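You operate a simulated robot arm through the tools that you are given. There is no shell and no other tool. Be economical: measure what you need, move in short steps, check, and stop when the job is done.

You are at the controls of a simulated two-armed robot. One attempt, no reset.

## Task
Take the guide roller with the orange cap on the ledge before the outgoing lanes and put it away on the top of the orange stand. Stack the sample box labelled "3" from the ledge before the outgoing lanes on top of the sample box that says "1". Fetch the guide roller from the middle of the packing table and stand it on the bearing there. Take the A grey module from the middle of the packing table and put it on the top of the reel stack marked twenty-one. The order is free. Set down upright: guide roller with the orange cap, guide roller, grey module.
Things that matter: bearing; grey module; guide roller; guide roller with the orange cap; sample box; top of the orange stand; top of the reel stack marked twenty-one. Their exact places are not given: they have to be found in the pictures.

Only the result counts: the job must be done as asked and must still hold three seconds after the hand-in. Knocking over, shifting, dropping, spilling or breaking anything else fails it. A push-on lid holds only when it is set on centred and level and pressed home; a screw cap is set on level and turned clockwise until tight.

## Robot
Two 7-joint arms with two-finger parallel grippers on one trunk, on a base that drives. Base frame: it is fixed to the floor where the robot stands at the start and does not move with it; the origin is under the middle of the robot, x ahead of it, y to its left, z up. Units: mm, rad, N and s.
The left shoulder is at the start at [50, 161, 1148], the right one opposite. With the tool pointing down near the work surface each hand reaches from about 200 to 680 mm from the robot's upright axis, wherever it stands, measured 20 degrees to its own side. Places, roughly: top of the orange stand [-5700, -9800, 800]; top of the reel stack marked twenty-one [-2300, -3700, 400]. Payload 3.43 kg a hand.
Tool frame (each hand has its own): the origin (TCP) lies between the finger pads and is the grasp point; the fingertips stand 30 mm ahead of it; z points along the fingers, y is the line along which they close. Largest opening 94 mm; finger width 28, thickness 10; the body of the gripper, 50 by 96 mm, starts 55 mm behind the TCP.
Orientation is told as [roll, pitch, yaw] about the base's x, y, z axes, in that order, counted from this pose: with the fingers straight down and closing along the base's y, the tool's x points along the base's -x, its y along +y and its z along -z.

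## Interface
- The arms move only by the tool step_arm. It takes "left_commands", "right_commands" or both (then of equal length, played together; a hand with none holds still); each is a list that holds one entry, the list of rows, each a list of 7 numbers: the shift along the tool's x, y, z in cm, then the turn, a rotation vector about the tool's x, y, z in rad, then the finger opening in cm, from 0 to 9.4. In form: [[[tx, ty, tz, wx, wy, wz, gripper], ...]]. A call has 1 to 20 rows; each row shifts and turns the commanded pose from where the row before left it, along the tool's axes as they then stand. Rows are played at 5 a second. More than 50 mm and 0.15 rad between two rows, or a gripper value outside its range, and nothing of the call is played. A pose out of reach is approached as far as the arm can. The call stops where the force on the tool passes 40 N (or 10 N more than at its start, if that is more) or the arm is blocked; 0.2 s more then pass. Each finger travels about 45 mm/s and halts on what it meets, pressing with about 43 N; the grip force reading is that of the motor and also rises with nothing between the fingers. The clock runs only during rows and for 0.2 s after the last one: add rows that do not move to give the fingers time. It gives the time, the measured TCP pose, the force on the tool (base axes), the opening and the grip force at its end, in the units of the frame above (readings bear some noise), with the torque about the TCP (base axes, N m) and any sound that the robot's microphone picked up.
- Cameras (640 x 400 px; columns grow to the right, rows downward): "scene" is now at [131.1, -0.1, 1283.9]; the picture's right is [-0.00, -1.00, 0.00], its down [-0.47, 0.00, -0.88] and it looks along [0.88, -0.00, -0.47] (base axes); focal length 214 px, centre (320, 200). "left" rides on the left gripper at [76, -14, -102] in its tool frame; the picture's right is [0.18, 0.98, 0.00], its down [-0.75, 0.14, -0.64] and it looks along [-0.63, 0.12, 0.77] (tool axes); focal length 243 px, centre (320, 200). "right" rides on the right gripper at [76, 14, -103] in its tool frame; the picture's right is [-0.18, 0.98, 0.00], its down [-0.75, -0.14, -0.64] and it looks along [-0.63, -0.12, 0.77] (tool axes); focal length 243 px, centre (320, 200).
- grab_frame(camera): a new picture of that camera. No time passes.
- lift_body(by): slides the trunk up (or, below 0, down) by that many mm; the arms and the scene camera ride with it, the base frame stays. It gives what a move gives, with no picture.
- base_move(legs): drives the robot by 1 to 6 legs, each [ahead, left, turn to the left] in mm, mm and rad, along the robot's own axes; the way and the turn of a leg run together, so that a leg with both is an arc; at most 1500 mm and 3.142 rad a leg. The arms and the cameras ride along, it lands a little off, and it stops where it bumps. It gives what a move gives.
- turn_head(pan, tilt): turns the head with the scene camera to pan (to the left, within 1.396 rad either way) and tilt (down, from -0.506 to 1.204), counted from straight ahead of the robot. It gives what a move gives.
- probe_pixels(camera, pixels): there is no depth. For up to 12 entries [column, row, z] of the newest picture of that camera ("zoom" is the newest enlarged one), the place [x, y] in the base frame at which the ray of that pixel passes the height z, good to about 2 mm. No time passes.
- enlarge(camera, box): a new picture of the part [left, top, right, bottom] of that camera's present view, enlarged. No time passes.
- sign_off(): hands the job in; it is judged then, once.

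Go step by step. Measure first, check grasps and placings, and put right what went wrong. The budget is 110 turns and 100 pictures, counting those below and the enlarged ones. Unless the task says otherwise, let go and move clear before handing in.

The tools are called after "Request:" by a JSON object that holds its "api" and its "payload". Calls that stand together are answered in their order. step_arm: Moves the arms, as the interface text tells. Its arguments: {"type":"object","properties":{"left_commands":{"type":"array","items":{"type":"array","items":{"type":"array","items":{"type":"number"}}}},"right_commands":{"type":"array","items":{"type":"array","items":{"type":"array","items":{"type":"number"}}}}},"required":[]} The other tools are called the same way: lift_body (by) slides the trunk up or down; base_move (legs) drives the base; turn_head (pan, tilt) turns the head that bears the scene camera; grab_frame (camera) takes a picture; probe_pixels (camera, pixels) gives the place at which the rays of pixels pass given heights; enlarge (camera, box) takes an enlarged picture of a part of a camera's view; sign_off () hands the job in.

At the start:

```text
time: 0.0
left_tool_pos: [429.5, 126.5, 1135.0]
left_tcp_rot: [0.0, 0.0, 0.001]
left_contact_force: [0.6, 0.2, 0.2]
left_torque: [0.02, 0.02, 0.02]
left_grip_width: 93.8
left_grasp_force: 0.0
right_tool_pos: [362.1, -191.2, 1143.5]
right_tcp_rot: [0.0, 0.001, 0.0]
right_contact_force: [-0.1, -0.3, 0.2]
right_torque: [0.03, -0.01, -0.01]
right_grip_width: 94.1
right_grasp_force: 0.1
trunk travel left (down, up): [-175.0, 92.0]
robot x, y, heading: [-2.3, -2.2, 0.002]
head pan, tilt: [-0.005, 0.485]
```

scene: 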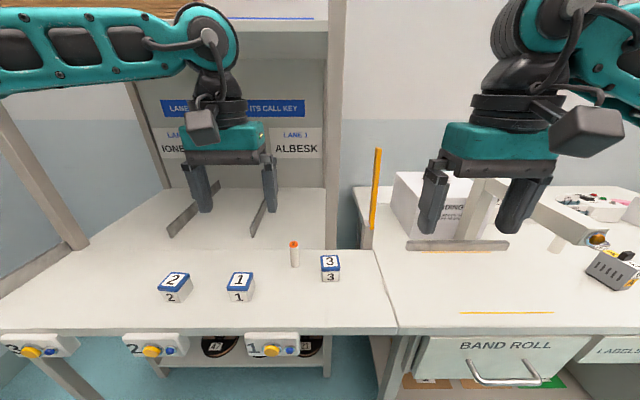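
right: 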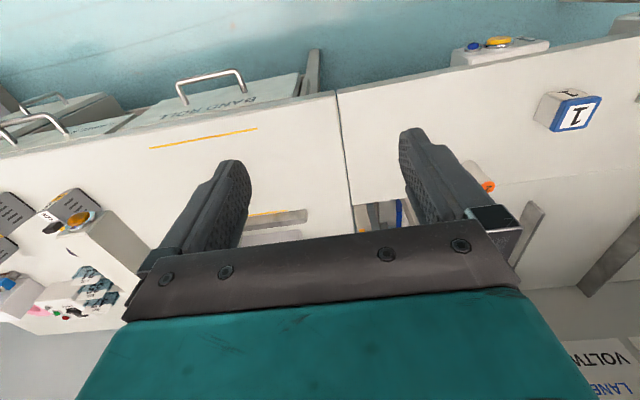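
left: 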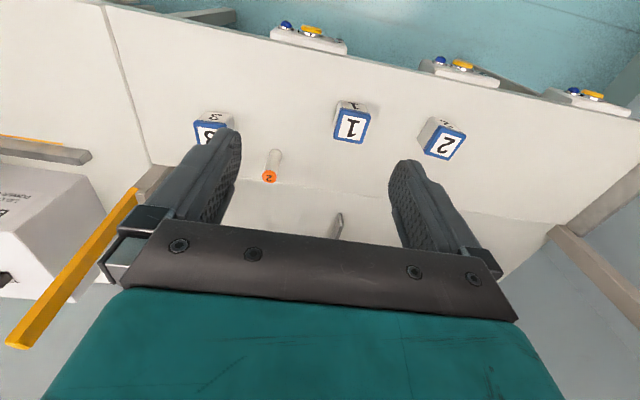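

The scene shows boxes 2 (174,287), 1 (240,286), 3 (330,267) and the orange-capped roller (294,253) on the ledge. I measure them and zoom in.

Request:
{"api": "enlarge", "payload": {"camera": "scene", "box": [140, 220, 380, 370]}}

Request:
{"api": "enlarge", "payload": {"camera": "left", "box": [160, 80, 480, 280]}}

Request:
{"api": "turn_head", "payload": {"pan": -0.9, "tilt": 0.5}}

Request:
{"api": "grab_frame", "payload": {"camera": "scene"}}

```text
2.67 times, centred on (260, 295) of scene
```

zoom: 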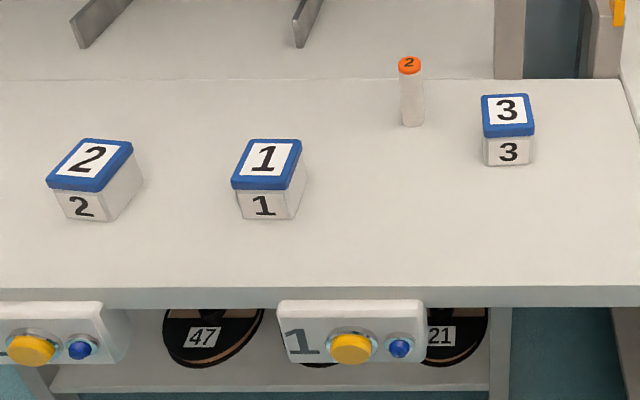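

```text
2.00 times, centred on (320, 180) of left
```

zoom: 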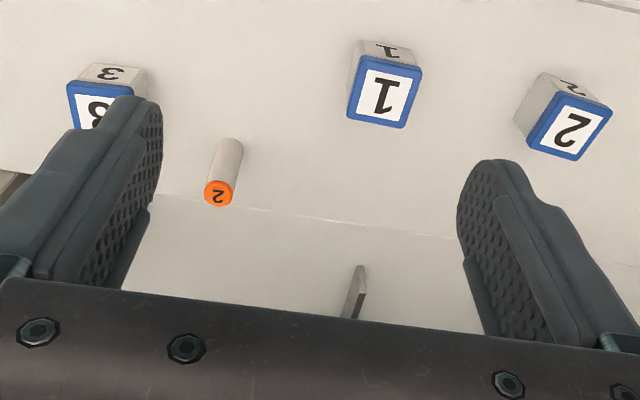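

```text
time: 1.2
left_tool_pos: [430.1, 126.1, 1135.2]
left_tcp_rot: [0.002, 0.001, 0.002]
left_contact_force: [-0.3, 0.0, 0.1]
left_torque: [0.0, 0.0, 0.02]
left_grip_width: 94.1
left_grasp_force: 0.1
right_tool_pos: [362.4, -190.4, 1144.1]
right_tcp_rot: [0.0, 0.003, 0.0]
right_contact_force: [-0.1, 0.9, -0.8]
right_torque: [0.01, 0.01, -0.03]
right_grip_width: 93.9
right_grasp_force: 0.0
trunk travel left (down, up): [-175.0, 92.0]
robot x, y, heading: [0.3, -1.2, -0.003]
head pan, tilt: [-0.901, 0.499]
```

```text
94 pictures are left
```

scene: 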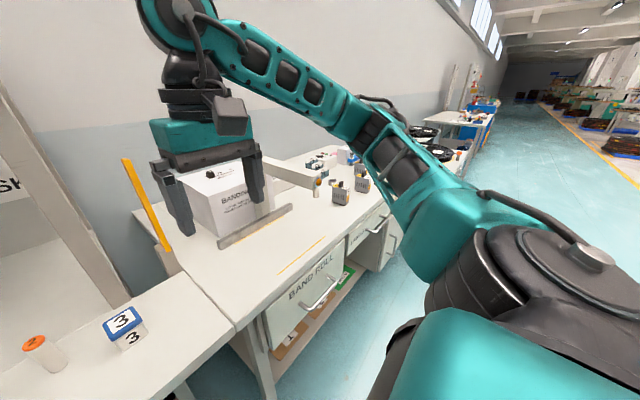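

I see the hall to the right with the packing table items (modules, white box). First I measure the ledge objects from the left zoom.

Request:
{"api": "probe_pixels", "payload": {"camera": "zoom", "pixels": [[361, 56, 880], [422, 70, 880], [408, 128, 880], [348, 118, 880], [360, 41, 820], [412, 53, 820], [217, 195, 900], [230, 140, 820], [68, 85, 880], [130, 89, 880], [92, 62, 820], [147, 70, 820]]}}

Request:
{"api": "turn_head", "payload": {"pan": 0.0, "tilt": 0.7}}

Request:
{"api": "enlarge", "payload": {"camera": "scene", "box": [200, 150, 360, 250]}}

```text
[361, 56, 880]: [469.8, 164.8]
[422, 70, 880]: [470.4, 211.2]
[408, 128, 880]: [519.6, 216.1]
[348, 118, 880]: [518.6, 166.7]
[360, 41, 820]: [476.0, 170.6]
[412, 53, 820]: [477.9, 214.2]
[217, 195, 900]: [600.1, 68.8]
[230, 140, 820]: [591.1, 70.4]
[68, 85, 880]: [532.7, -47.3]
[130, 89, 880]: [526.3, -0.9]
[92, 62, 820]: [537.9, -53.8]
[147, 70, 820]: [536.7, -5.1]
```

```text
time: 2.4
left_tool_pos: [429.7, 125.5, 1135.7]
left_tcp_rot: [-0.001, 0.001, 0.001]
left_contact_force: [-0.3, -1.1, 0.0]
left_torque: [0.0, -0.04, -0.01]
left_grip_width: 94.2
left_grasp_force: 0.2
right_tool_pos: [361.9, -193.1, 1144.1]
right_tcp_rot: [0.0, -0.001, -0.001]
right_contact_force: [0.5, 0.1, 0.3]
right_torque: [0.0, -0.02, -0.03]
right_grip_width: 93.7
right_grasp_force: 0.0
trunk travel left (down, up): [-175.0, 92.0]
robot x, y, heading: [-2.7, 3.1, -0.007]
head pan, tilt: [0.0, 0.7]
```

```text
4.00 times, centred on (280, 200) of scene
```

zoom: 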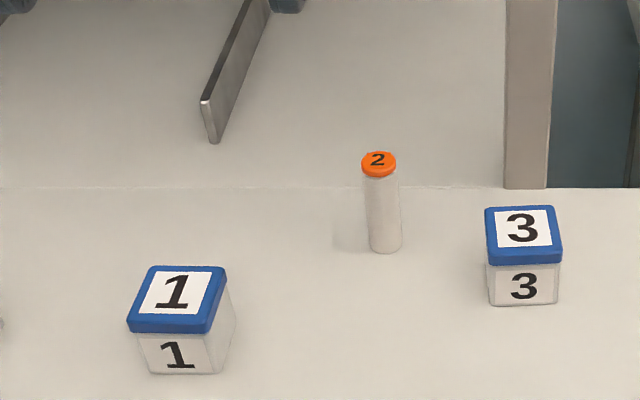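

Boxes are ~50 mm square. I cross-check heights with this zoom.

Request:
{"api": "probe_pixels", "payload": {"camera": "zoom", "pixels": [[148, 266, 880], [226, 268, 880], [208, 333, 880], [127, 330, 880], [151, 374, 820], [216, 374, 820], [378, 160, 900], [387, 252, 820], [486, 207, 880], [554, 206, 880], [490, 304, 820], [557, 304, 820]]}}

Request:
{"api": "probe_pixels", "payload": {"camera": "zoom", "pixels": [[148, 266, 870], [226, 268, 870], [208, 333, 870], [127, 330, 870], [561, 264, 880], [487, 266, 880], [561, 264, 870], [487, 266, 870], [487, 207, 870], [554, 206, 870], [378, 160, 890], [378, 160, 910]]}}

```text
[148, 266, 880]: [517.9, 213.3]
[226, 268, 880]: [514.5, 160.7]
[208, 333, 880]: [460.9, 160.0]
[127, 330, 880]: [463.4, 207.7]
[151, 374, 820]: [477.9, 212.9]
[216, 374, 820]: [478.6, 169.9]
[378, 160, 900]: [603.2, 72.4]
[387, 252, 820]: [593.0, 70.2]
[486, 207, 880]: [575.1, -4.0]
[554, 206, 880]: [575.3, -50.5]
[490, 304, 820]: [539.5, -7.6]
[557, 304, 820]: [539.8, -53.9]
```

```text
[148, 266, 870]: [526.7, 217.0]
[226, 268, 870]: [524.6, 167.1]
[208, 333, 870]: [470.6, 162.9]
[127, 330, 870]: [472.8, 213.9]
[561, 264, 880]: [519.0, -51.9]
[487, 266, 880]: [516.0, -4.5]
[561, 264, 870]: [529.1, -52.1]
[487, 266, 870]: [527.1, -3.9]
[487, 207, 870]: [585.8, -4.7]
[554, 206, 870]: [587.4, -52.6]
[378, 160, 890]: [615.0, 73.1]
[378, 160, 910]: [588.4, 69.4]
```

Box 1 centre ≈ (500,191), top ≈ 870; box 3 centre ≈ (561,-29); roller ≈ (604,71), top ≈ 898. I bring the left hand over box 3.

Request:
{"api": "step_arm", "payload": {"left_commands": [[[-2.2, -2.6, 3.1, 0, 0, 0, 9], [-2.2, -2.6, 3.1, 0, 0, 0, 9], [-2.2, -2.6, 3.1, 0, 0, 0, 9], [-2.2, -2.6, 3.1, 0, 0, 0, 9], [-2.2, -2.6, 3.1, 0, 0, 0, 9], [-2.1, -2.5, 3.0, 0, 0, 0, 9], [0, 0, 0, 0, 0, 0, 9]]]}}

Request:
{"api": "grab_frame", "payload": {"camera": "left"}}

Request:
{"api": "grab_frame", "payload": {"camera": "scene"}}

```text
time: 4.0
left_tool_pos: [561.1, -28.7, 950.5]
left_tcp_rot: [0.001, -0.002, 0.0]
left_contact_force: [0.9, 0.2, -0.2]
left_torque: [-0.04, 0.02, 0.04]
left_grip_width: 90.1
left_grasp_force: 0.2
right_tool_pos: [362.2, -192.2, 1144.2]
right_tcp_rot: [0.0, -0.001, 0.0]
right_contact_force: [0.0, 0.5, -0.3]
right_torque: [-0.03, 0.02, 0.03]
right_grip_width: 94.0
right_grasp_force: 0.1
trunk travel left (down, up): [-175.0, 92.0]
robot x, y, heading: [-4.7, 2.1, -0.002]
head pan, tilt: [0.0, 0.7]
```

```text
92 pictures are left
```

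left: 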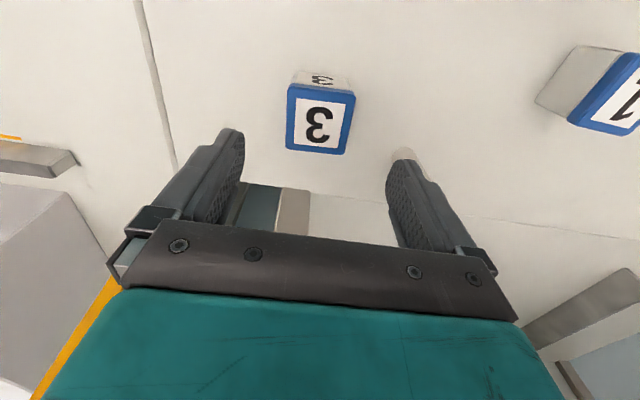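

```text
91 pictures are left
```

scene: 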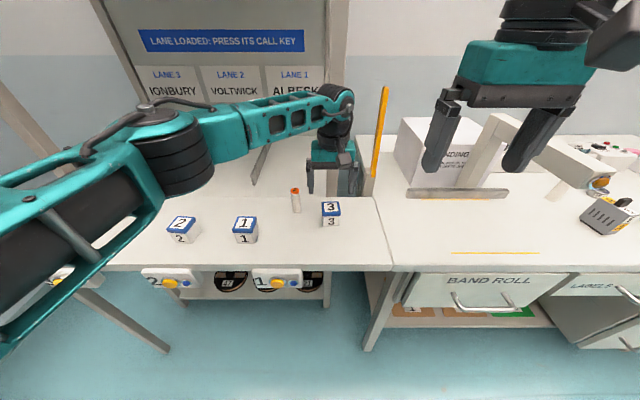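

Left view shows box 3 lid at (288–355, 84–154). I refine its position at z = 870.

Request:
{"api": "probe_pixels", "payload": {"camera": "left", "pixels": [[290, 84, 870], [355, 92, 870], [347, 154, 870], [286, 148, 870], [292, 70, 820], [350, 76, 820], [400, 150, 898], [418, 158, 820]]}}

```text
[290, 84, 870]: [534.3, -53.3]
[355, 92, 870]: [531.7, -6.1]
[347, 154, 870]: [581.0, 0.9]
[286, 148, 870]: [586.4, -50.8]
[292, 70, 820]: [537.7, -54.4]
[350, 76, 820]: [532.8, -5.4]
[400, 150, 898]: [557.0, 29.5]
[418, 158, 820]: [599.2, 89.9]
```

Box 3 is centred under the fingers to within ~2 mm. I descend and close.

Request:
{"api": "step_arm", "payload": {"left_commands": [[[0.05, 0, 4, 0, 0, 0, 9], [0.05, 0, 3.5, 0, 0, 0, 9], [0, 0, 2.1, 0, 0, 0, 9], [0, 0, 0, 0, 0, 0, 9], [0, 0, 0, 0, 0, 0, 4], [0, 0, 0, 0, 0, 0, 4], [0, 0, 0, 0, 0, 0, 4], [0, 0, 0, 0, 0, 0, 4], [0, 0, 0, 0, 0, 0, 4]]]}}

```text
time: 6.0
left_tool_pos: [561.4, -25.8, 855.5]
left_tcp_rot: [-0.001, 0.0, 0.001]
left_contact_force: [0.1, -0.2, 0.7]
left_torque: [0.01, -0.06, -0.01]
left_grip_width: 53.6
left_grasp_force: 42.6
right_tool_pos: [362.5, -191.8, 1143.6]
right_tcp_rot: [-0.001, 0.0, 0.001]
right_contact_force: [-0.9, 0.0, 0.1]
right_torque: [-0.03, 0.01, 0.0]
right_grip_width: 94.0
right_grasp_force: 0.0
trunk travel left (down, up): [-175.0, 92.0]
robot x, y, heading: [-2.4, 0.4, 0.003]
head pan, tilt: [0.0, 0.7]
```

Gripped at 53.6 mm with 43 N. I lift and carry to above box 1.

Request:
{"api": "step_arm", "payload": {"left_commands": [[[0, 0, -2, 0, 0, 0, 4], [0, 0, -4, 0, 0, 0, 4], [0, 0, -4, 0, 0, 0, 4], [0, 0, -2, 0, 0, 0, 4], [1.2, 4.36, 0, 0, 0, 0, 4], [1.2, 4.36, 0, 0, 0, 0, 4], [1.2, 4.36, 0, 0, 0, 0, 4], [1.2, 4.36, 0, 0, 0, 0, 4], [1.14, 4.36, 0, 0, 0, 0, 4], [0, 0, 0, 0, 0, 0, 4]]]}}

Request:
{"api": "grab_frame", "payload": {"camera": "left"}}

Request:
{"api": "enlarge", "payload": {"camera": "scene", "box": [150, 120, 350, 245]}}

```text
time: 8.2
left_tool_pos: [500.9, 188.9, 976.0]
left_tcp_rot: [0.001, -0.001, -0.001]
left_contact_force: [0.2, -0.2, -0.3]
left_torque: [0.0, 0.01, -0.04]
left_grip_width: 40.1
left_grasp_force: 0.2
right_tool_pos: [362.2, -192.3, 1142.2]
right_tcp_rot: [0.0, 0.0, -0.001]
right_contact_force: [-0.2, 0.3, -0.1]
right_torque: [-0.01, 0.0, -0.03]
right_grip_width: 93.8
right_grasp_force: 0.0
trunk travel left (down, up): [-175.0, 92.0]
robot x, y, heading: [-2.8, -2.4, 0.002]
head pan, tilt: [0.0, 0.7]
```

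```text
90 pictures are left
```

left: 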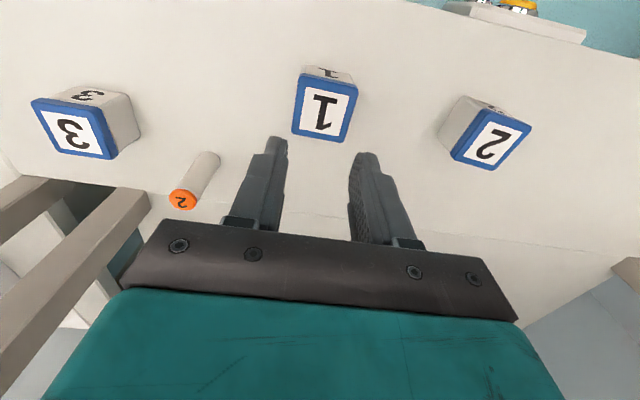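

```text
3.20 times, centred on (250, 182) of scene
```

zoom: 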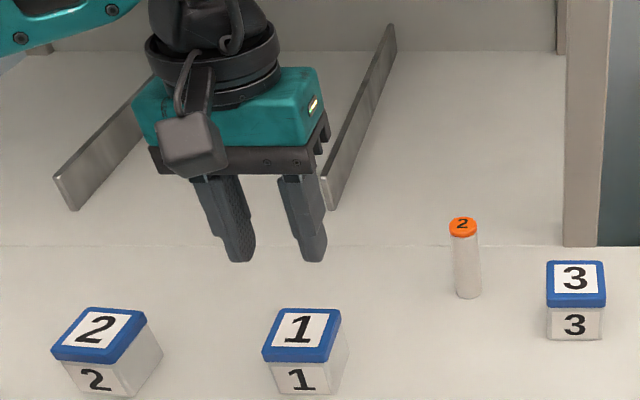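

The fingers went to 40 mm empty: box 3 slipped and still stands at its place. I go back over it and look at its exact orientation.

Request:
{"api": "step_arm", "payload": {"left_commands": [[[-1.2, -4.4, 0, 0, 0, 0, 9], [-1.2, -4.4, 0, 0, 0, 0, 9], [-1.2, -4.4, 0, 0, 0, 0, 9], [-1.2, -4.4, 0, 0, 0, 0, 9], [-1.2, -4.4, 0, 0, 0, 0, 9], [0, 0, 0, 0, 0, 0, 9]]]}}

Request:
{"api": "enlarge", "payload": {"camera": "left", "box": [240, 50, 400, 150]}}

Request:
{"api": "enlarge", "payload": {"camera": "scene", "box": [280, 180, 376, 240]}}

```text
time: 9.6
left_tool_pos: [563.2, -30.1, 975.4]
left_tcp_rot: [-0.001, -0.001, 0.003]
left_contact_force: [-0.5, -0.4, -0.2]
left_torque: [0.02, 0.04, 0.02]
left_grip_width: 89.7
left_grasp_force: 0.0
right_tool_pos: [362.1, -191.4, 1143.5]
right_tcp_rot: [0.001, 0.0, 0.001]
right_contact_force: [-0.5, 0.4, 0.2]
right_torque: [0.03, 0.0, -0.02]
right_grip_width: 93.9
right_grasp_force: 0.0
trunk travel left (down, up): [-175.0, 92.0]
robot x, y, heading: [-1.2, -1.1, 0.003]
head pan, tilt: [0.0, 0.7]
```

```text
4.00 times, centred on (320, 100) of left
```

zoom: 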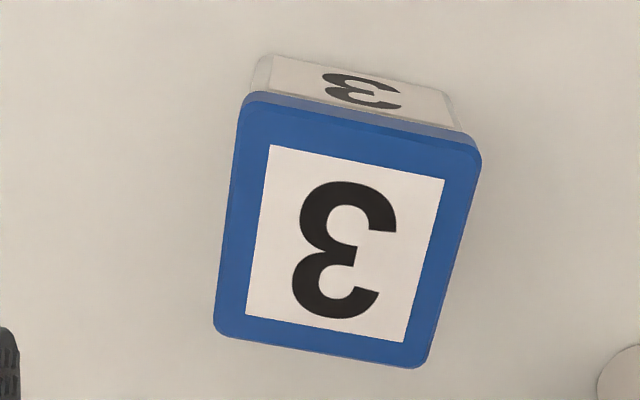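

```text
6.67 times, centred on (328, 210) of scene
```

zoom: 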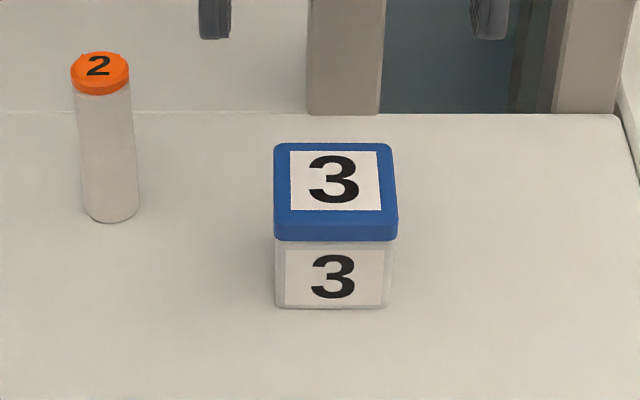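

Request:
{"api": "probe_pixels", "payload": {"camera": "zoom", "pixels": [[290, 151, 870], [378, 151, 870], [381, 210, 870], [291, 210, 870], [276, 306, 820], [389, 308, 820], [274, 238, 850], [398, 238, 850], [275, 145, 870], [391, 145, 870], [110, 220, 820], [100, 65, 898]]}}

Request:
{"api": "enlarge", "payload": {"camera": "left", "box": [240, 50, 400, 150]}}

Request:
{"api": "probe_pixels", "payload": {"camera": "zoom", "pixels": [[270, 145, 870], [445, 181, 870], [410, 342, 870], [246, 314, 870], [243, 95, 870], [480, 152, 870], [422, 368, 870], [213, 328, 870], [256, 58, 820], [446, 93, 820]]}}

```text
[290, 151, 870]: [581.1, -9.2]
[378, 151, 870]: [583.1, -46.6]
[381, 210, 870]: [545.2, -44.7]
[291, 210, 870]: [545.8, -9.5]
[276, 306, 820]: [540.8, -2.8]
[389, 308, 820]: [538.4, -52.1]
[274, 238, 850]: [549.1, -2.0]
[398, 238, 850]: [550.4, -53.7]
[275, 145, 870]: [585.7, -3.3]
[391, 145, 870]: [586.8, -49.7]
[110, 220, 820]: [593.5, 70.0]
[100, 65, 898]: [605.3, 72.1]
```

```text
4.00 times, centred on (320, 100) of left
```

zoom: 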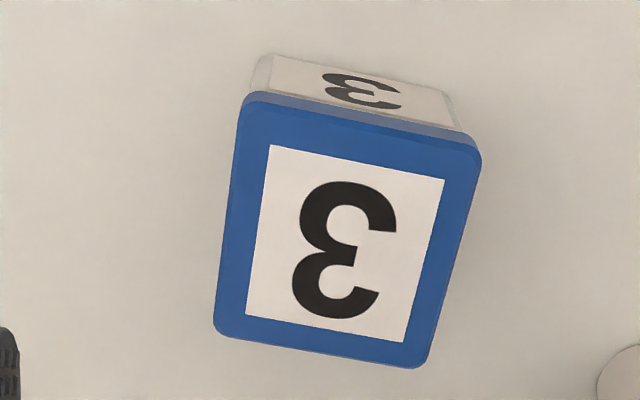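

```text
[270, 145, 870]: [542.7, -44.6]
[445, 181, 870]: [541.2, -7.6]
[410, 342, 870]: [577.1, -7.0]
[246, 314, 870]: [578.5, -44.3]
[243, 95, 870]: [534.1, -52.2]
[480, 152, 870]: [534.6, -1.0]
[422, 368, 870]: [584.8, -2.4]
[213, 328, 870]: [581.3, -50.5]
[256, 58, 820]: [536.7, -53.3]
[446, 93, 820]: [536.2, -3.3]
```

Box 3 is now square to the fingers at ≈ (561,-27); it likely slipped in a fast lift. I regrip slightly lower with full close command and lift slowly.

Request:
{"api": "step_arm", "payload": {"left_commands": [[[0.1, 0.35, 4.5, 0, 0, 0, 9], [0, 0, 4, 0, 0, 0, 9], [0, 0, 2.5, 0, 0, 0, 9], [0, 0, 1.3, 0, 0, 0, 9], [0, 0, 0, 0, 0, 0, 9], [0, 0, 0, 0, 0, 0, 0], [0, 0, 0, 0, 0, 0, 0], [0, 0, 0, 0, 0, 0, 0], [0, 0, 0, 0, 0, 0, 0], [0, 0, 0, 0, 0, 0, 0], [0, 0, -0.2, 0, 0, 0, 0], [0, 0, -0.3, 0, 0, 0, 0], [0, 0, -0.4, 0, 0, 0, 0], [0, 0, -0.4, 0, 0, 0, 0], [0, 0, -0.4, 0, 0, 0, 0], [0, 0, -0.4, 0, 0, 0, 0], [0, 0, -0.4, 0, 0, 0, 0]]]}}

Request:
{"api": "enlarge", "payload": {"camera": "scene", "box": [280, 180, 376, 240]}}

```text
time: 13.2
left_tool_pos: [560.1, -28.2, 878.2]
left_tcp_rot: [0.0, 0.0, 0.002]
left_contact_force: [0.0, 0.9, -1.1]
left_torque: [0.02, 0.02, 0.02]
left_grip_width: 53.3
left_grasp_force: 43.1
right_tool_pos: [362.2, -191.8, 1144.0]
right_tcp_rot: [0.001, 0.0, 0.0]
right_contact_force: [0.7, -0.2, 0.6]
right_torque: [0.0, 0.0, 0.0]
right_grip_width: 94.0
right_grasp_force: 0.1
trunk travel left (down, up): [-175.0, 92.0]
robot x, y, heading: [-0.7, 0.3, 0.004]
head pan, tilt: [0.0, 0.7]
```

```text
6.67 times, centred on (328, 210) of scene
```

zoom: 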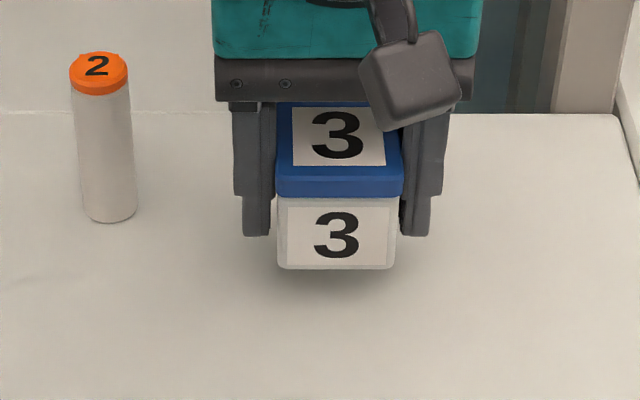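

Box 3 hangs in the grip now (width 53.3, 43 N). I lift slowly and carry over box 1.

Request:
{"api": "step_arm", "payload": {"left_commands": [[[0, 0, -0.8, 0, 0, 0, 0], [0, 0, -1.2, 0, 0, 0, 0], [0, 0, -1.6, 0, 0, 0, 0], [0, 0, -1.6, 0, 0, 0, 0], [0, 0, -1.2, 0, 0, 0, 0], [0, 0, -0.6, 0, 0, 0, 0], [0.2, 0.7, 0, 0, 0, 0, 0], [0.5, 1.7, 0, 0, 0, 0, 0], [0.6, 2.2, 0, 0, 0, 0, 0], [0.6, 2.2, 0, 0, 0, 0, 0], [0.6, 2.2, 0, 0, 0, 0, 0], [0.6, 2.2, 0, 0, 0, 0, 0], [0.6, 2.2, 0, 0, 0, 0, 0], [0.6, 2.2, 0, 0, 0, 0, 0], [0.6, 2.2, 0, 0, 0, 0, 0], [0.5, 2.0, 0, 0, 0, 0, 0], [0.4, 1.3, 0, 0, 0, 0, 0], [0.3, 0.9, 0, 0, 0, 0, 0], [0, 0, 0, 0, 0, 0, 0]]]}}

Request:
{"api": "enlarge", "payload": {"camera": "left", "box": [220, 20, 420, 145]}}

Request:
{"api": "enlarge", "payload": {"camera": "scene", "box": [192, 160, 304, 250]}}

```text
time: 17.2
left_tool_pos: [497.7, 191.9, 947.6]
left_tcp_rot: [-0.001, 0.0, 0.001]
left_contact_force: [0.0, 0.1, 0.0]
left_torque: [0.0, -0.01, -0.02]
left_grip_width: 53.7
left_grasp_force: 43.1
right_tool_pos: [362.6, -191.6, 1143.3]
right_tcp_rot: [0.0, 0.0, 0.0]
right_contact_force: [0.2, 1.3, -0.2]
right_torque: [-0.03, 0.01, -0.02]
right_grip_width: 93.9
right_grasp_force: 0.1
trunk travel left (down, up): [-175.0, 92.0]
robot x, y, heading: [-1.0, -0.3, -0.001]
head pan, tilt: [0.0, 0.7]
```

```text
3.20 times, centred on (320, 82) of left
```

zoom: 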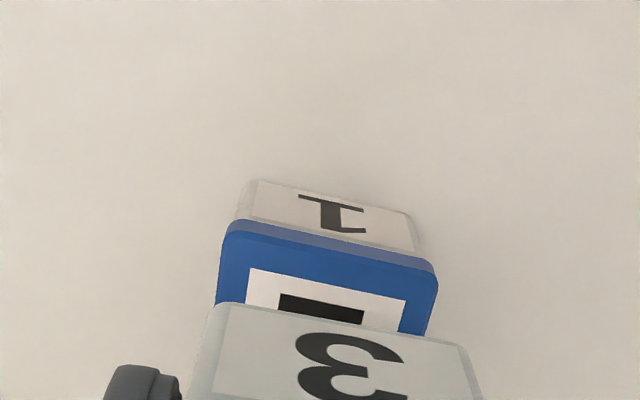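

```text
4.44 times, centred on (248, 205) of scene
```

zoom: 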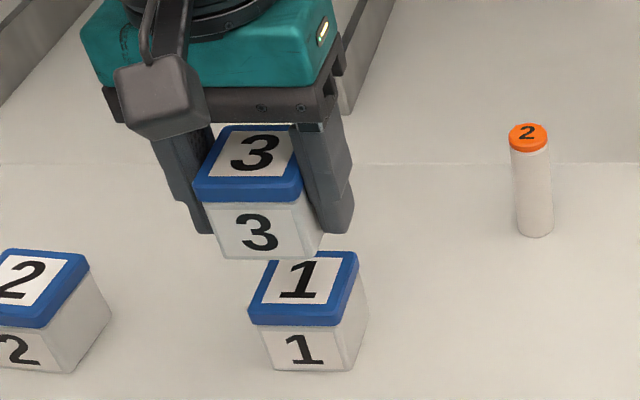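

Request:
{"api": "probe_pixels", "payload": {"camera": "zoom", "pixels": [[220, 258, 914.6], [321, 257, 914.6], [273, 370, 820], [351, 371, 820], [195, 201, 945], [301, 202, 945], [250, 323, 850], [336, 325, 850], [357, 254, 870]]}}

```text
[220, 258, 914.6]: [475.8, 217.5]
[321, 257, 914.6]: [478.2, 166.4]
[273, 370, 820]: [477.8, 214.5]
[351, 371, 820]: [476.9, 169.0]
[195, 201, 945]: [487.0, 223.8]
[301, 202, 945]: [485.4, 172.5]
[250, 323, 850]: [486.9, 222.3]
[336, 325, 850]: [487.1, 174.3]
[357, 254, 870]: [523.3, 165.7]
```

Box 3 front-bottom (476–478, 166–217) matches box 1 (477, 169–214). I lower, release and back off upward.

Request:
{"api": "step_arm", "payload": {"left_commands": [[[0, 0, 1.5, 0, 0, 0, 0], [0, 0, 1.5, 0, 0, 0, 0], [0, 0, 0.8, 0, 0, 0, 0], [0, 0, 0.4, 0, 0, 0, 0], [0, 0, 0.15, 0, 0, 0, 0], [0, 0, 0.1, 0, 0, 0, 0], [0, 0, 0, 0, 0, 0, 0]]]}}

Request:
{"api": "enlarge", "payload": {"camera": "scene", "box": [192, 160, 304, 250]}}

```text
time: 18.8
left_tool_pos: [497.6, 193.6, 904.7]
left_tcp_rot: [-0.001, -0.007, 0.003]
left_contact_force: [1.1, 0.6, 18.9]
left_torque: [0.07, 0.2, -0.03]
left_grip_width: 53.7
left_grasp_force: 43.5
right_tool_pos: [360.2, -193.3, 1144.0]
right_tcp_rot: [0.001, -0.003, 0.0]
right_contact_force: [0.2, -0.2, -0.1]
right_torque: [-0.02, 0.01, -0.01]
right_grip_width: 93.9
right_grasp_force: 0.1
trunk travel left (down, up): [-175.0, 92.0]
robot x, y, heading: [0.0, 1.1, -0.0]
head pan, tilt: [0.0, 0.7]
```

```text
4.44 times, centred on (248, 205) of scene
```

zoom: 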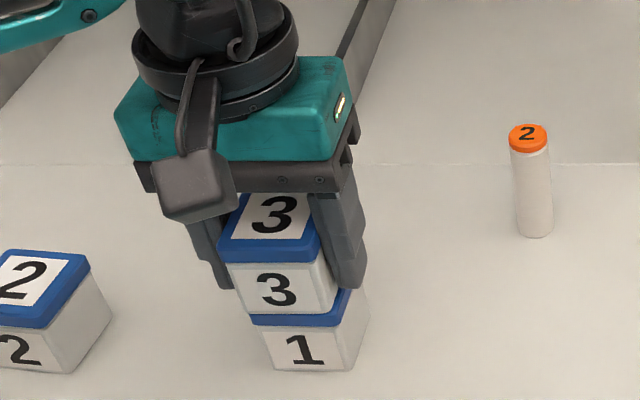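

Contact 19 N: seated. Release, and rise.

Request:
{"api": "step_arm", "payload": {"left_commands": [[[0, 0, -0.1, 0, 0, 0, 0], [0, 0, 0, 0, 0, 0, 5.6], [0, 0, 0, 0, 0, 0, 6.5], [0, 0, 0, 0, 0, 0, 8], [0, 0, 0, 0, 0, 0, 8], [0, 0, -1, 0, 0, 0, 8], [0, 0, -3, 0, 0, 0, 8], [0, 0, -4, 0, 0, 0, 8], [0, 0, -4, 0, 0, 0, 8], [0, 0, 0, 0, 0, 0, 8]]]}}

Request:
{"api": "enlarge", "payload": {"camera": "scene", "box": [192, 160, 304, 250]}}

```text
time: 21.0
left_tool_pos: [497.6, 195.6, 1023.9]
left_tcp_rot: [0.0, -0.001, 0.001]
left_contact_force: [-0.2, -0.4, -0.7]
left_torque: [0.01, -0.01, -0.02]
left_grip_width: 79.7
left_grasp_force: 0.2
right_tool_pos: [362.2, -192.1, 1143.2]
right_tcp_rot: [0.0, -0.002, 0.0]
right_contact_force: [1.5, 0.7, 0.3]
right_torque: [-0.05, 0.02, 0.02]
right_grip_width: 94.1
right_grasp_force: 0.0
trunk travel left (down, up): [-175.0, 92.0]
robot x, y, heading: [-1.9, -3.4, -0.005]
head pan, tilt: [0.0, 0.7]
```

```text
4.44 times, centred on (248, 205) of scene
```

zoom: 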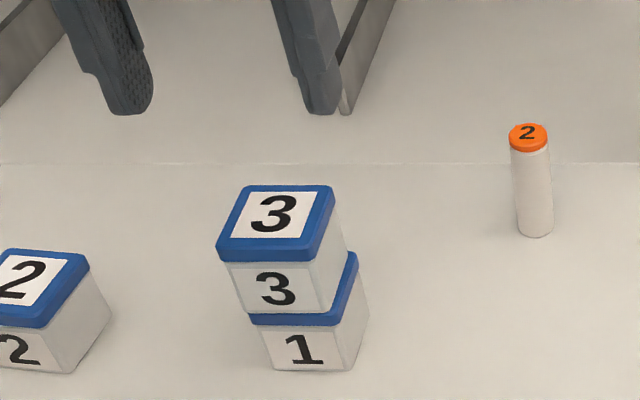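

Request:
{"api": "probe_pixels", "payload": {"camera": "zoom", "pixels": [[247, 312, 870], [330, 312, 870], [273, 370, 820], [351, 371, 820], [357, 254, 870], [346, 252, 870], [242, 185, 920], [333, 185, 920], [302, 260, 905]]}}

```text
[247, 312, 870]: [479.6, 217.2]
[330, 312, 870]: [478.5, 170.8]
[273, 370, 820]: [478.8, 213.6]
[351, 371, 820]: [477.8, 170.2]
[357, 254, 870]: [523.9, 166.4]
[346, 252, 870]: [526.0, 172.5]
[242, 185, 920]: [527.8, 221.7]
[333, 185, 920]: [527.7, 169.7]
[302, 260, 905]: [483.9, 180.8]
```

Stack is within ~2 mm. Next, the orange-capped roller: left hand moves over (604,71) at z≈960.

Request:
{"api": "step_arm", "payload": {"left_commands": [[[-2.67, -3.1, 1.0, 0, 0, 0, 7], [-2.67, -3.1, 1.0, 0, 0, 0, 7], [-2.67, -3.1, 2.0, 0, 0, 0, 7], [-2.67, -3.1, 2.4, 0, 0, 0, 7], [0, 0, 0, 0, 0, 0, 7]]]}}

Request:
{"api": "grab_frame", "payload": {"camera": "left"}}

```text
time: 22.2
left_tool_pos: [605.2, 67.8, 961.0]
left_tcp_rot: [0.0, 0.0, 0.001]
left_contact_force: [-0.1, 0.1, 0.4]
left_torque: [0.02, 0.02, 0.0]
left_grip_width: 69.8
left_grasp_force: 0.1
right_tool_pos: [362.8, -191.2, 1144.1]
right_tcp_rot: [-0.001, -0.001, -0.002]
right_contact_force: [-0.3, 0.2, 0.6]
right_torque: [-0.01, -0.02, 0.04]
right_grip_width: 94.0
right_grasp_force: 0.0
trunk travel left (down, up): [-175.0, 92.0]
robot x, y, heading: [-1.6, 1.2, 0.003]
head pan, tilt: [0.0, 0.7]
```

```text
80 pictures are left
```

left: 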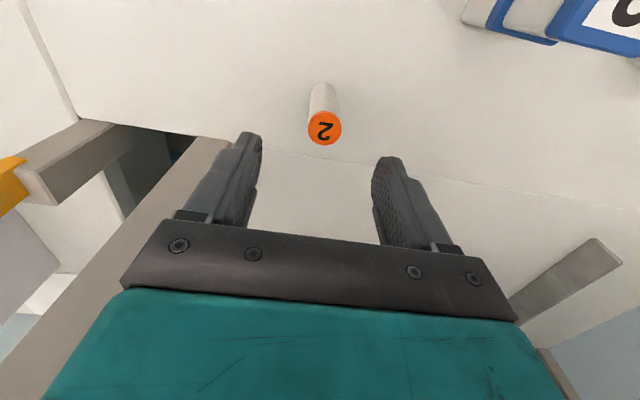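

Request:
{"api": "probe_pixels", "payload": {"camera": "left", "pixels": [[325, 128, 898], [308, 126, 898], [341, 129, 898], [321, 83, 820], [230, 137, 820], [195, 137, 820]]}}

```text
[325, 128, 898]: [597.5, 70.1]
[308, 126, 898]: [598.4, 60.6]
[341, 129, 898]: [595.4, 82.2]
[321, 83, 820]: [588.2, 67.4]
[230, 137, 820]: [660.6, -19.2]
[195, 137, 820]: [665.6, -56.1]
```

Roller centre ≈ (601,70.5), dia ≈ 22. Descend to z≈862, close, lift slowly.

Request:
{"api": "step_arm", "payload": {"left_commands": [[[0.4, 0.25, 4, 0, 0, 0, 7], [0, 0, 4, 0, 0, 0, 7], [0, 0, 1.9, 0, 0, 0, 7], [0, 0, 0, 0, 0, 0, 7], [0, 0, 0, 0, 0, 0, 4], [0, 0, 0, 0, 0, 0, 0], [0, 0, 0, 0, 0, 0, 0], [0, 0, 0, 0, 0, 0, 0], [0, 0, 0, 0, 0, 0, 0], [0, 0, 0, 0, 0, 0, 0], [0, 0, -0.3, 0, 0, 0, 0], [0, 0, -0.4, 0, 0, 0, 0], [0, 0, -0.5, 0, 0, 0, 0], [0, 0, -0.5, 0, 0, 0, 0], [0, 0, -0.5, 0, 0, 0, 0]]]}}

Request:
{"api": "enlarge", "payload": {"camera": "scene", "box": [240, 150, 352, 220]}}

```text
time: 25.4
left_tool_pos: [601.7, 70.5, 883.1]
left_tcp_rot: [-0.002, 0.001, 0.003]
left_contact_force: [-0.4, 0.9, -0.7]
left_torque: [0.03, 0.0, 0.02]
left_grip_width: 23.4
left_grasp_force: 43.4
right_tool_pos: [362.6, -192.4, 1143.2]
right_tcp_rot: [0.0, 0.001, 0.001]
right_contact_force: [-0.5, 0.5, 0.6]
right_torque: [0.0, 0.0, 0.0]
right_grip_width: 94.0
right_grasp_force: 0.1
trunk travel left (down, up): [-175.0, 92.0]
robot x, y, heading: [-3.5, -3.3, 0.003]
head pan, tilt: [0.0, 0.7]
```

```text
5.71 times, centred on (296, 185) of scene
```

zoom: 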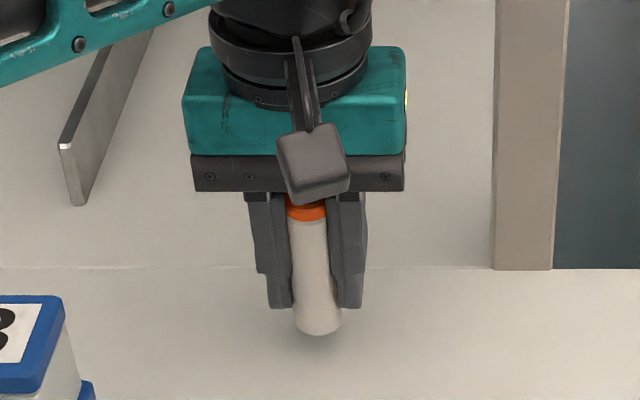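

Roller is held (23.4 mm, 43 N). I raise and retract it, then look at the packing table.

Request:
{"api": "step_arm", "payload": {"left_commands": [[[0, 0, -1, 0, 0, 0, 0], [0, 0, -2, 0, 0, 0, 0], [0, 0, -2.5, 0, 0, 0, 0], [0, 0, -2.5, 0, 0, 0, 0], [0, 0, -2.5, 0, 0, 0, 0], [0, 0, -2.5, 0, 0, 0, 0], [0, 0, -2.5, 0, 0, 0, 0], [0, 0, -2.5, 0, 0, 0, 0], [0, 0, -2.5, 0, 0, 0, 0], [0, 0, -2.5, 0, 0, 0, 0], [1.5, 0.5, -1, 0, 0, 0, 0], [2.5, 0.8, 0, 0, 0, 0, 0], [2.5, 0.8, 0, 0, 0, 0, 0], [2.5, 0.8, 0, 0, 0, 0, 0], [2.5, 0.8, 0, 0, 0, 0, 0], [2.5, 0.8, 0, 0, 0, 0, 0], [2.5, 0.8, 0, 0, 0, 0, 0], [1.5, 0.5, 0, 0, 0, 0, 0], [1, 0.3, 0, 0, 0, 0, 0]]]}}

Request:
{"api": "turn_head", "payload": {"pan": -0.75, "tilt": 0.5}}

Request:
{"api": "grab_frame", "payload": {"camera": "scene"}}

Request:
{"api": "grab_frame", "payload": {"camera": "right"}}

```text
time: 29.4
left_tool_pos: [410.0, 133.6, 1122.8]
left_tcp_rot: [0.0, 0.0, 0.003]
left_contact_force: [-0.6, -0.6, -0.1]
left_torque: [0.02, 0.0, 0.0]
left_grip_width: 23.3
left_grasp_force: 42.3
right_tool_pos: [362.3, -192.1, 1143.5]
right_tcp_rot: [0.0, -0.001, -0.002]
right_contact_force: [0.8, 0.0, 0.5]
right_torque: [0.01, 0.02, 0.0]
right_grip_width: 94.2
right_grasp_force: 0.2
trunk travel left (down, up): [-175.0, 92.0]
robot x, y, heading: [0.4, 3.6, 0.004]
head pan, tilt: [0.0, 0.7]
```

```text
time: 30.5
left_tool_pos: [410.1, 132.3, 1121.2]
left_tcp_rot: [0.0, 0.001, 0.001]
left_contact_force: [-0.6, 0.4, 0.2]
left_torque: [0.0, -0.01, -0.03]
left_grip_width: 23.5
left_grasp_force: 42.8
right_tool_pos: [361.2, -190.9, 1142.6]
right_tcp_rot: [-0.001, 0.001, 0.001]
right_contact_force: [-0.9, 0.7, -0.6]
right_torque: [0.01, 0.01, 0.01]
right_grip_width: 93.9
right_grasp_force: 0.1
trunk travel left (down, up): [-175.0, 92.0]
robot x, y, heading: [1.9, 4.2, -0.001]
head pan, tilt: [-0.75, 0.499]
```

```text
78 pictures are left
```

scene: 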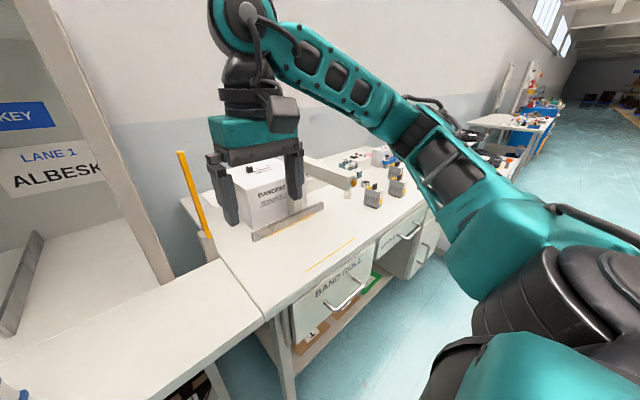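

```text
77 pictures are left
```

right: 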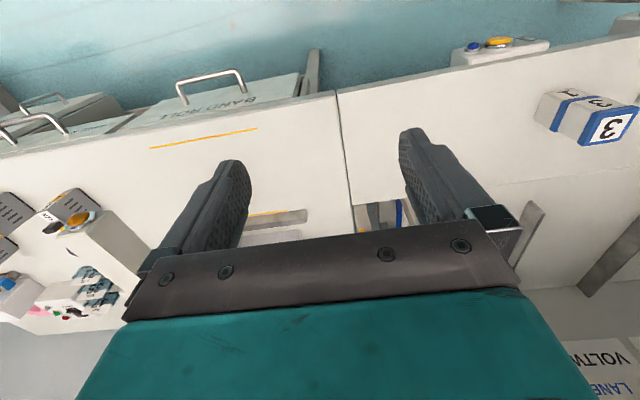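

Request:
{"api": "probe_pixels", "payload": {"camera": "scene", "pixels": [[373, 205, 820], [396, 193, 820], [352, 198, 820], [365, 186, 820], [236, 279, 820], [425, 200, 820], [355, 168, 820], [347, 295, 760]]}}

```text
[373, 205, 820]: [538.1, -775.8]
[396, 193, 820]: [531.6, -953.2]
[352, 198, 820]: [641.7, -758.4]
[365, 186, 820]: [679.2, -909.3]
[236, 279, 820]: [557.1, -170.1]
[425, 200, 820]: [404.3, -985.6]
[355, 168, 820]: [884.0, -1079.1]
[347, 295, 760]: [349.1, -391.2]
```

Modules are near y −775…−950, x 530–680. I drive sideways right by 650 mm and look.

Request:
{"api": "base_move", "payload": {"legs": [[0, -680, 0]]}}

Request:
{"api": "turn_head", "payload": {"pan": -0.2, "tilt": 0.6}}

Request:
{"api": "grab_frame", "payload": {"camera": "scene"}}

Request:
{"api": "grab_frame", "payload": {"camera": "right"}}

```text
time: 34.4
left_tool_pos: [410.3, -583.6, 1122.0]
left_tcp_rot: [-0.001, 0.001, 0.008]
left_contact_force: [0.1, -0.4, 0.0]
left_torque: [0.04, -0.02, -0.02]
left_grip_width: 23.3
left_grasp_force: 42.8
right_tool_pos: [365.0, -907.5, 1143.6]
right_tcp_rot: [0.0, 0.0, 0.005]
right_contact_force: [0.5, 0.6, 0.4]
right_torque: [0.02, 0.01, 0.01]
right_grip_width: 94.1
right_grasp_force: 0.0
trunk travel left (down, up): [-175.0, 92.0]
robot x, y, heading: [4.4, -711.6, 0.009]
head pan, tilt: [-0.75, 0.499]
```

```text
time: 35.4
left_tool_pos: [410.7, -583.8, 1122.3]
left_tcp_rot: [0.0, 0.0, 0.007]
left_contact_force: [-1.3, 0.3, 0.4]
left_torque: [0.0, -0.01, 0.03]
left_grip_width: 23.6
left_grasp_force: 43.3
right_tool_pos: [365.0, -906.7, 1144.0]
right_tcp_rot: [0.001, -0.002, 0.005]
right_contact_force: [-0.2, 0.4, -0.3]
right_torque: [0.04, -0.01, -0.03]
right_grip_width: 94.1
right_grasp_force: 0.2
trunk travel left (down, up): [-175.0, 92.0]
robot x, y, heading: [1.8, -714.4, -0.002]
head pan, tilt: [-0.201, 0.6]
```

```text
76 pictures are left
```

scene: 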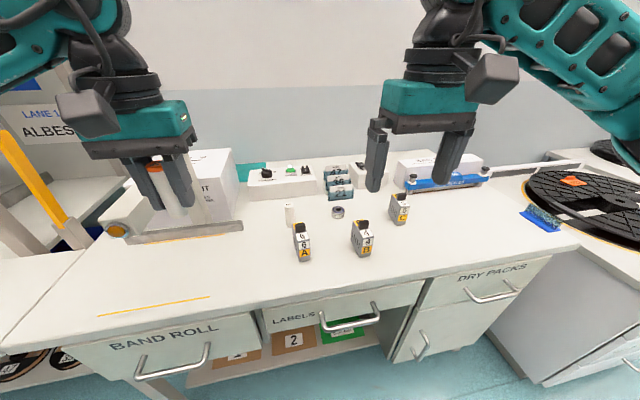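

```text
75 pictures are left
```

right: 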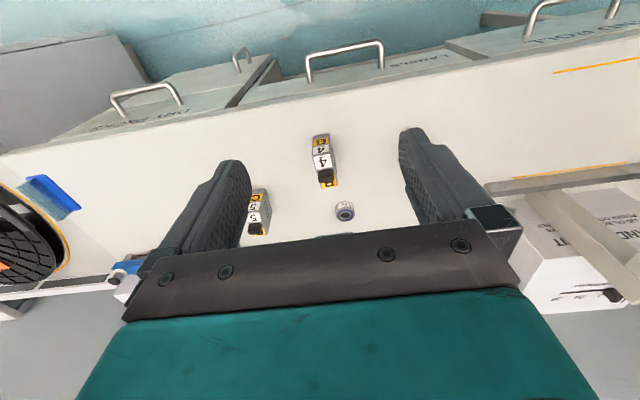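

Modules A, B, C, a bearing (338,211) and a white roller (290,213) are visible. I zoom in.

Request:
{"api": "enlarge", "payload": {"camera": "scene", "box": [270, 170, 430, 270]}}

Request:
{"api": "probe_pixels", "payload": {"camera": "zoom", "pixels": [[82, 223, 820], [79, 143, 880], [272, 190, 820], [272, 152, 836], [118, 362, 820], [158, 358, 820], [105, 290, 860], [160, 285, 860], [335, 348, 820], [410, 345, 820], [75, 143, 900], [130, 230, 880]]}}

```text
4.00 times, centred on (350, 220) of scene
```

zoom: 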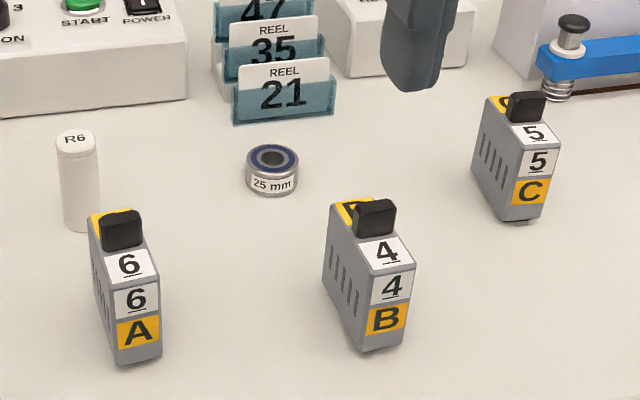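

```text
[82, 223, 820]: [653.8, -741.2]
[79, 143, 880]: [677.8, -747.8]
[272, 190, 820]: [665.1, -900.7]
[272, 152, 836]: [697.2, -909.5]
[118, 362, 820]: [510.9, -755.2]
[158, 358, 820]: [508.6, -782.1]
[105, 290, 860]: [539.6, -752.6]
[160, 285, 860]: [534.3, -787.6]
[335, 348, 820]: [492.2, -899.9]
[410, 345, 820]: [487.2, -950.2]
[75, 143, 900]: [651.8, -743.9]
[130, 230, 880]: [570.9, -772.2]
```

I need to know how much room there is in front of the base, as the roller at x≈665 is at the reach limit. I look down.

Request:
{"api": "turn_head", "payload": {"pan": 0, "tilt": 1.2}}

Request:
{"api": "grab_frame", "payload": {"camera": "scene"}}

```text
time: 36.4
left_tool_pos: [409.9, -583.2, 1121.5]
left_tcp_rot: [0.0, 0.0, 0.006]
left_contact_force: [-0.2, 0.1, 0.6]
left_torque: [0.0, -0.03, -0.02]
left_grip_width: 23.2
left_grasp_force: 42.7
right_tool_pos: [364.7, -907.2, 1143.0]
right_tcp_rot: [0.0, -0.001, 0.004]
right_contact_force: [0.3, 0.1, 0.1]
right_torque: [0.03, 0.01, 0.0]
right_grip_width: 94.1
right_grasp_force: 0.0
trunk travel left (down, up): [-175.0, 92.0]
robot x, y, heading: [0.1, -716.7, 0.006]
head pan, tilt: [0.0, 1.201]
```

```text
73 pictures are left
```

scene: 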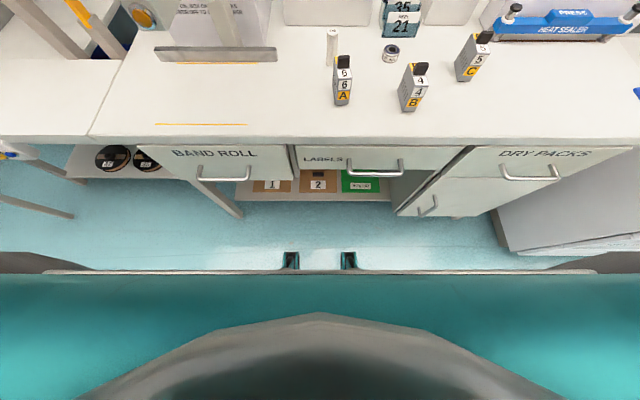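

Request:
{"api": "probe_pixels", "payload": {"camera": "scene", "pixels": [[320, 272, 300], [320, 272, 200], [320, 272, 400], [375, 172, 740], [320, 140, 820], [291, 252, 250], [335, 62, 820], [333, 30, 895], [390, 55, 835], [342, 104, 820], [342, 62, 880], [291, 252, 100]]}}

```text
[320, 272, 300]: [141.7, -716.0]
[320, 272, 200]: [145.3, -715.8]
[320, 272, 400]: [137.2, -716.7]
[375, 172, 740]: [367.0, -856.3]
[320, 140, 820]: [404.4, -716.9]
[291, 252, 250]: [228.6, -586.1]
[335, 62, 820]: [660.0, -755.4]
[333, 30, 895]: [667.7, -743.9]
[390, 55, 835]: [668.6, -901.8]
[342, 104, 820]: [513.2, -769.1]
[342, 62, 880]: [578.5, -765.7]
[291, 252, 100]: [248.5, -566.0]
```

Base front is at about x≈250 versus handle at 367, so 80 mm forward is safe.

Request:
{"api": "base_move", "payload": {"legs": [[80, 0, 0]]}}

Request:
{"api": "turn_head", "payload": {"pan": -0.1, "tilt": 0.85}}

Request:
{"api": "enlarge", "payload": {"camera": "scene", "box": [270, 130, 430, 230]}}

```text
time: 37.5
left_tool_pos: [491.4, -581.7, 1121.2]
left_tcp_rot: [0.001, -0.002, 0.008]
left_contact_force: [-0.2, 0.6, -0.2]
left_torque: [-0.01, 0.0, -0.02]
left_grip_width: 23.3
left_grasp_force: 42.9
right_tool_pos: [446.8, -904.9, 1143.6]
right_tcp_rot: [-0.001, 0.0, 0.008]
right_contact_force: [0.5, -0.4, 0.7]
right_torque: [0.0, 0.02, -0.01]
right_grip_width: 94.1
right_grasp_force: 0.2
trunk travel left (down, up): [-175.0, 92.0]
robot x, y, heading: [80.2, -718.9, 0.007]
head pan, tilt: [0.0, 1.201]
```

```text
time: 38.3
left_tool_pos: [490.1, -583.6, 1121.4]
left_tcp_rot: [0.001, -0.001, 0.01]
left_contact_force: [-0.5, 0.4, -0.9]
left_torque: [0.03, -0.02, -0.01]
left_grip_width: 23.4
left_grasp_force: 42.9
right_tool_pos: [445.3, -905.3, 1143.6]
right_tcp_rot: [0.001, 0.0, 0.007]
right_contact_force: [0.6, -0.1, 0.3]
right_torque: [-0.01, 0.01, 0.02]
right_grip_width: 93.7
right_grasp_force: 0.1
trunk travel left (down, up): [-175.0, 92.0]
robot x, y, heading: [79.8, -716.5, 0.008]
head pan, tilt: [-0.099, 0.85]
```

```text
4.00 times, centred on (350, 180) of scene
```

zoom: 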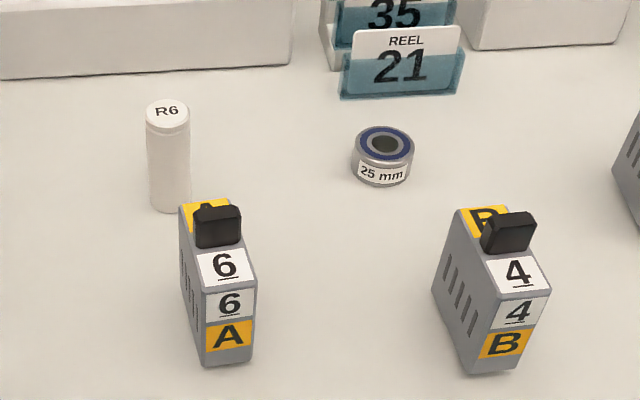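

Request:
{"api": "probe_pixels", "payload": {"camera": "zoom", "pixels": [[151, 205, 820], [191, 205, 820], [171, 213, 820], [167, 112, 890], [167, 112, 900], [146, 112, 895], [190, 112, 895], [383, 186, 820], [357, 178, 820], [409, 178, 820], [384, 144, 840], [384, 127, 840]]}}

Request:
{"api": "probe_pixels", "payload": {"camera": "zoom", "pixels": [[384, 163, 840], [357, 144, 840], [412, 144, 840], [384, 144, 845], [384, 144, 835], [208, 366, 820], [252, 360, 820], [180, 207, 880], [228, 200, 880], [204, 285, 870], [254, 280, 870], [183, 270, 840]]}}

```text
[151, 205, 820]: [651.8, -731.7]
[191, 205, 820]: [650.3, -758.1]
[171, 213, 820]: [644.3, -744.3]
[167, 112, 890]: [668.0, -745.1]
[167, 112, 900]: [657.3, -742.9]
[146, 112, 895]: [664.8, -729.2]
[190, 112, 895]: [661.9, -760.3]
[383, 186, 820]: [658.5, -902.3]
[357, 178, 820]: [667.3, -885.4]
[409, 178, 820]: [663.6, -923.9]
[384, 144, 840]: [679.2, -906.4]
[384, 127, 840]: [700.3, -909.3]
```

```text
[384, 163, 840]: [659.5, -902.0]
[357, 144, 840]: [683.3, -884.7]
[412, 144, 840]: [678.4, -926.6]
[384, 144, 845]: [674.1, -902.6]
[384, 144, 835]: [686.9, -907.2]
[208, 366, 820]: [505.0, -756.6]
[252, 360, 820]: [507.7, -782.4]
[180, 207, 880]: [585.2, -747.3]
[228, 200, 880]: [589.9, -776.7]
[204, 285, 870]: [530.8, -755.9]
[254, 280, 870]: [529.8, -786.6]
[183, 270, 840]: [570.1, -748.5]
```

Roller R6 ≈ (658,-744.5), top 900, dia ≈28; bearing centre ≈ (679,-905), dia 40, top 840. Right hand goes over the roller.

Request:
{"api": "step_arm", "payload": {"right_commands": [[[-3.04, 2.3, 2.6, 0, 0, 0, 8], [-3.04, 2.3, 2.6, 0, 0, 0, 8], [-3.04, 2.3, 2.6, 0, 0, 0, 8], [-3.04, 2.3, 2.6, 0, 0, 0, 8], [-3.04, 2.3, 2.6, 0, 0, 0, 8], [-3.04, 2.3, 2.6, 0, 0, 0, 8], [-3.04, 2.3, 2.6, 0, 0, 0, 8], [0, 0, 0, 0, 0, 0, 8]]]}}

Request:
{"api": "grab_frame", "payload": {"camera": "right"}}

```text
time: 40.1
left_tool_pos: [489.0, -580.7, 1121.6]
left_tcp_rot: [-0.002, -0.002, 0.007]
left_contact_force: [0.1, -0.1, 0.5]
left_torque: [0.02, -0.01, 0.01]
left_grip_width: 23.6
left_grasp_force: 43.1
right_tool_pos: [655.6, -743.5, 963.3]
right_tcp_rot: [0.0, -0.001, 0.007]
right_contact_force: [0.4, -0.8, -0.1]
right_torque: [0.02, 0.02, 0.01]
right_grip_width: 80.1
right_grasp_force: 0.0
trunk travel left (down, up): [-175.0, 92.0]
robot x, y, heading: [81.7, -716.0, 0.003]
head pan, tilt: [-0.099, 0.85]
```

```text
71 pictures are left
```

right: 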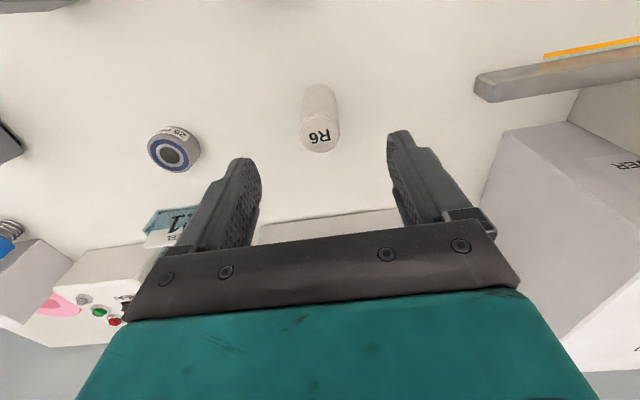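

Request:
{"api": "probe_pixels", "payload": {"camera": "right", "pixels": [[319, 140, 900], [304, 140, 900], [335, 135, 900], [318, 84, 820], [168, 152, 840], [172, 172, 840], [176, 127, 820], [149, 152, 840], [196, 152, 840], [505, 135, 920], [480, 230, 920], [260, 240, 860]]}}

```text
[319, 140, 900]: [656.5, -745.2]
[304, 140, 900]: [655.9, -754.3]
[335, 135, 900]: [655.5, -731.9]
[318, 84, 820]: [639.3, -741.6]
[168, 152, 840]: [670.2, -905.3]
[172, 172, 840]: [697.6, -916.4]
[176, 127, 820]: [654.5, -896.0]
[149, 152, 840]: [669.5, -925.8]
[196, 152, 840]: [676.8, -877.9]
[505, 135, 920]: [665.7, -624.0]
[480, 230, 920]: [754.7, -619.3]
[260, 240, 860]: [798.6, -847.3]
```

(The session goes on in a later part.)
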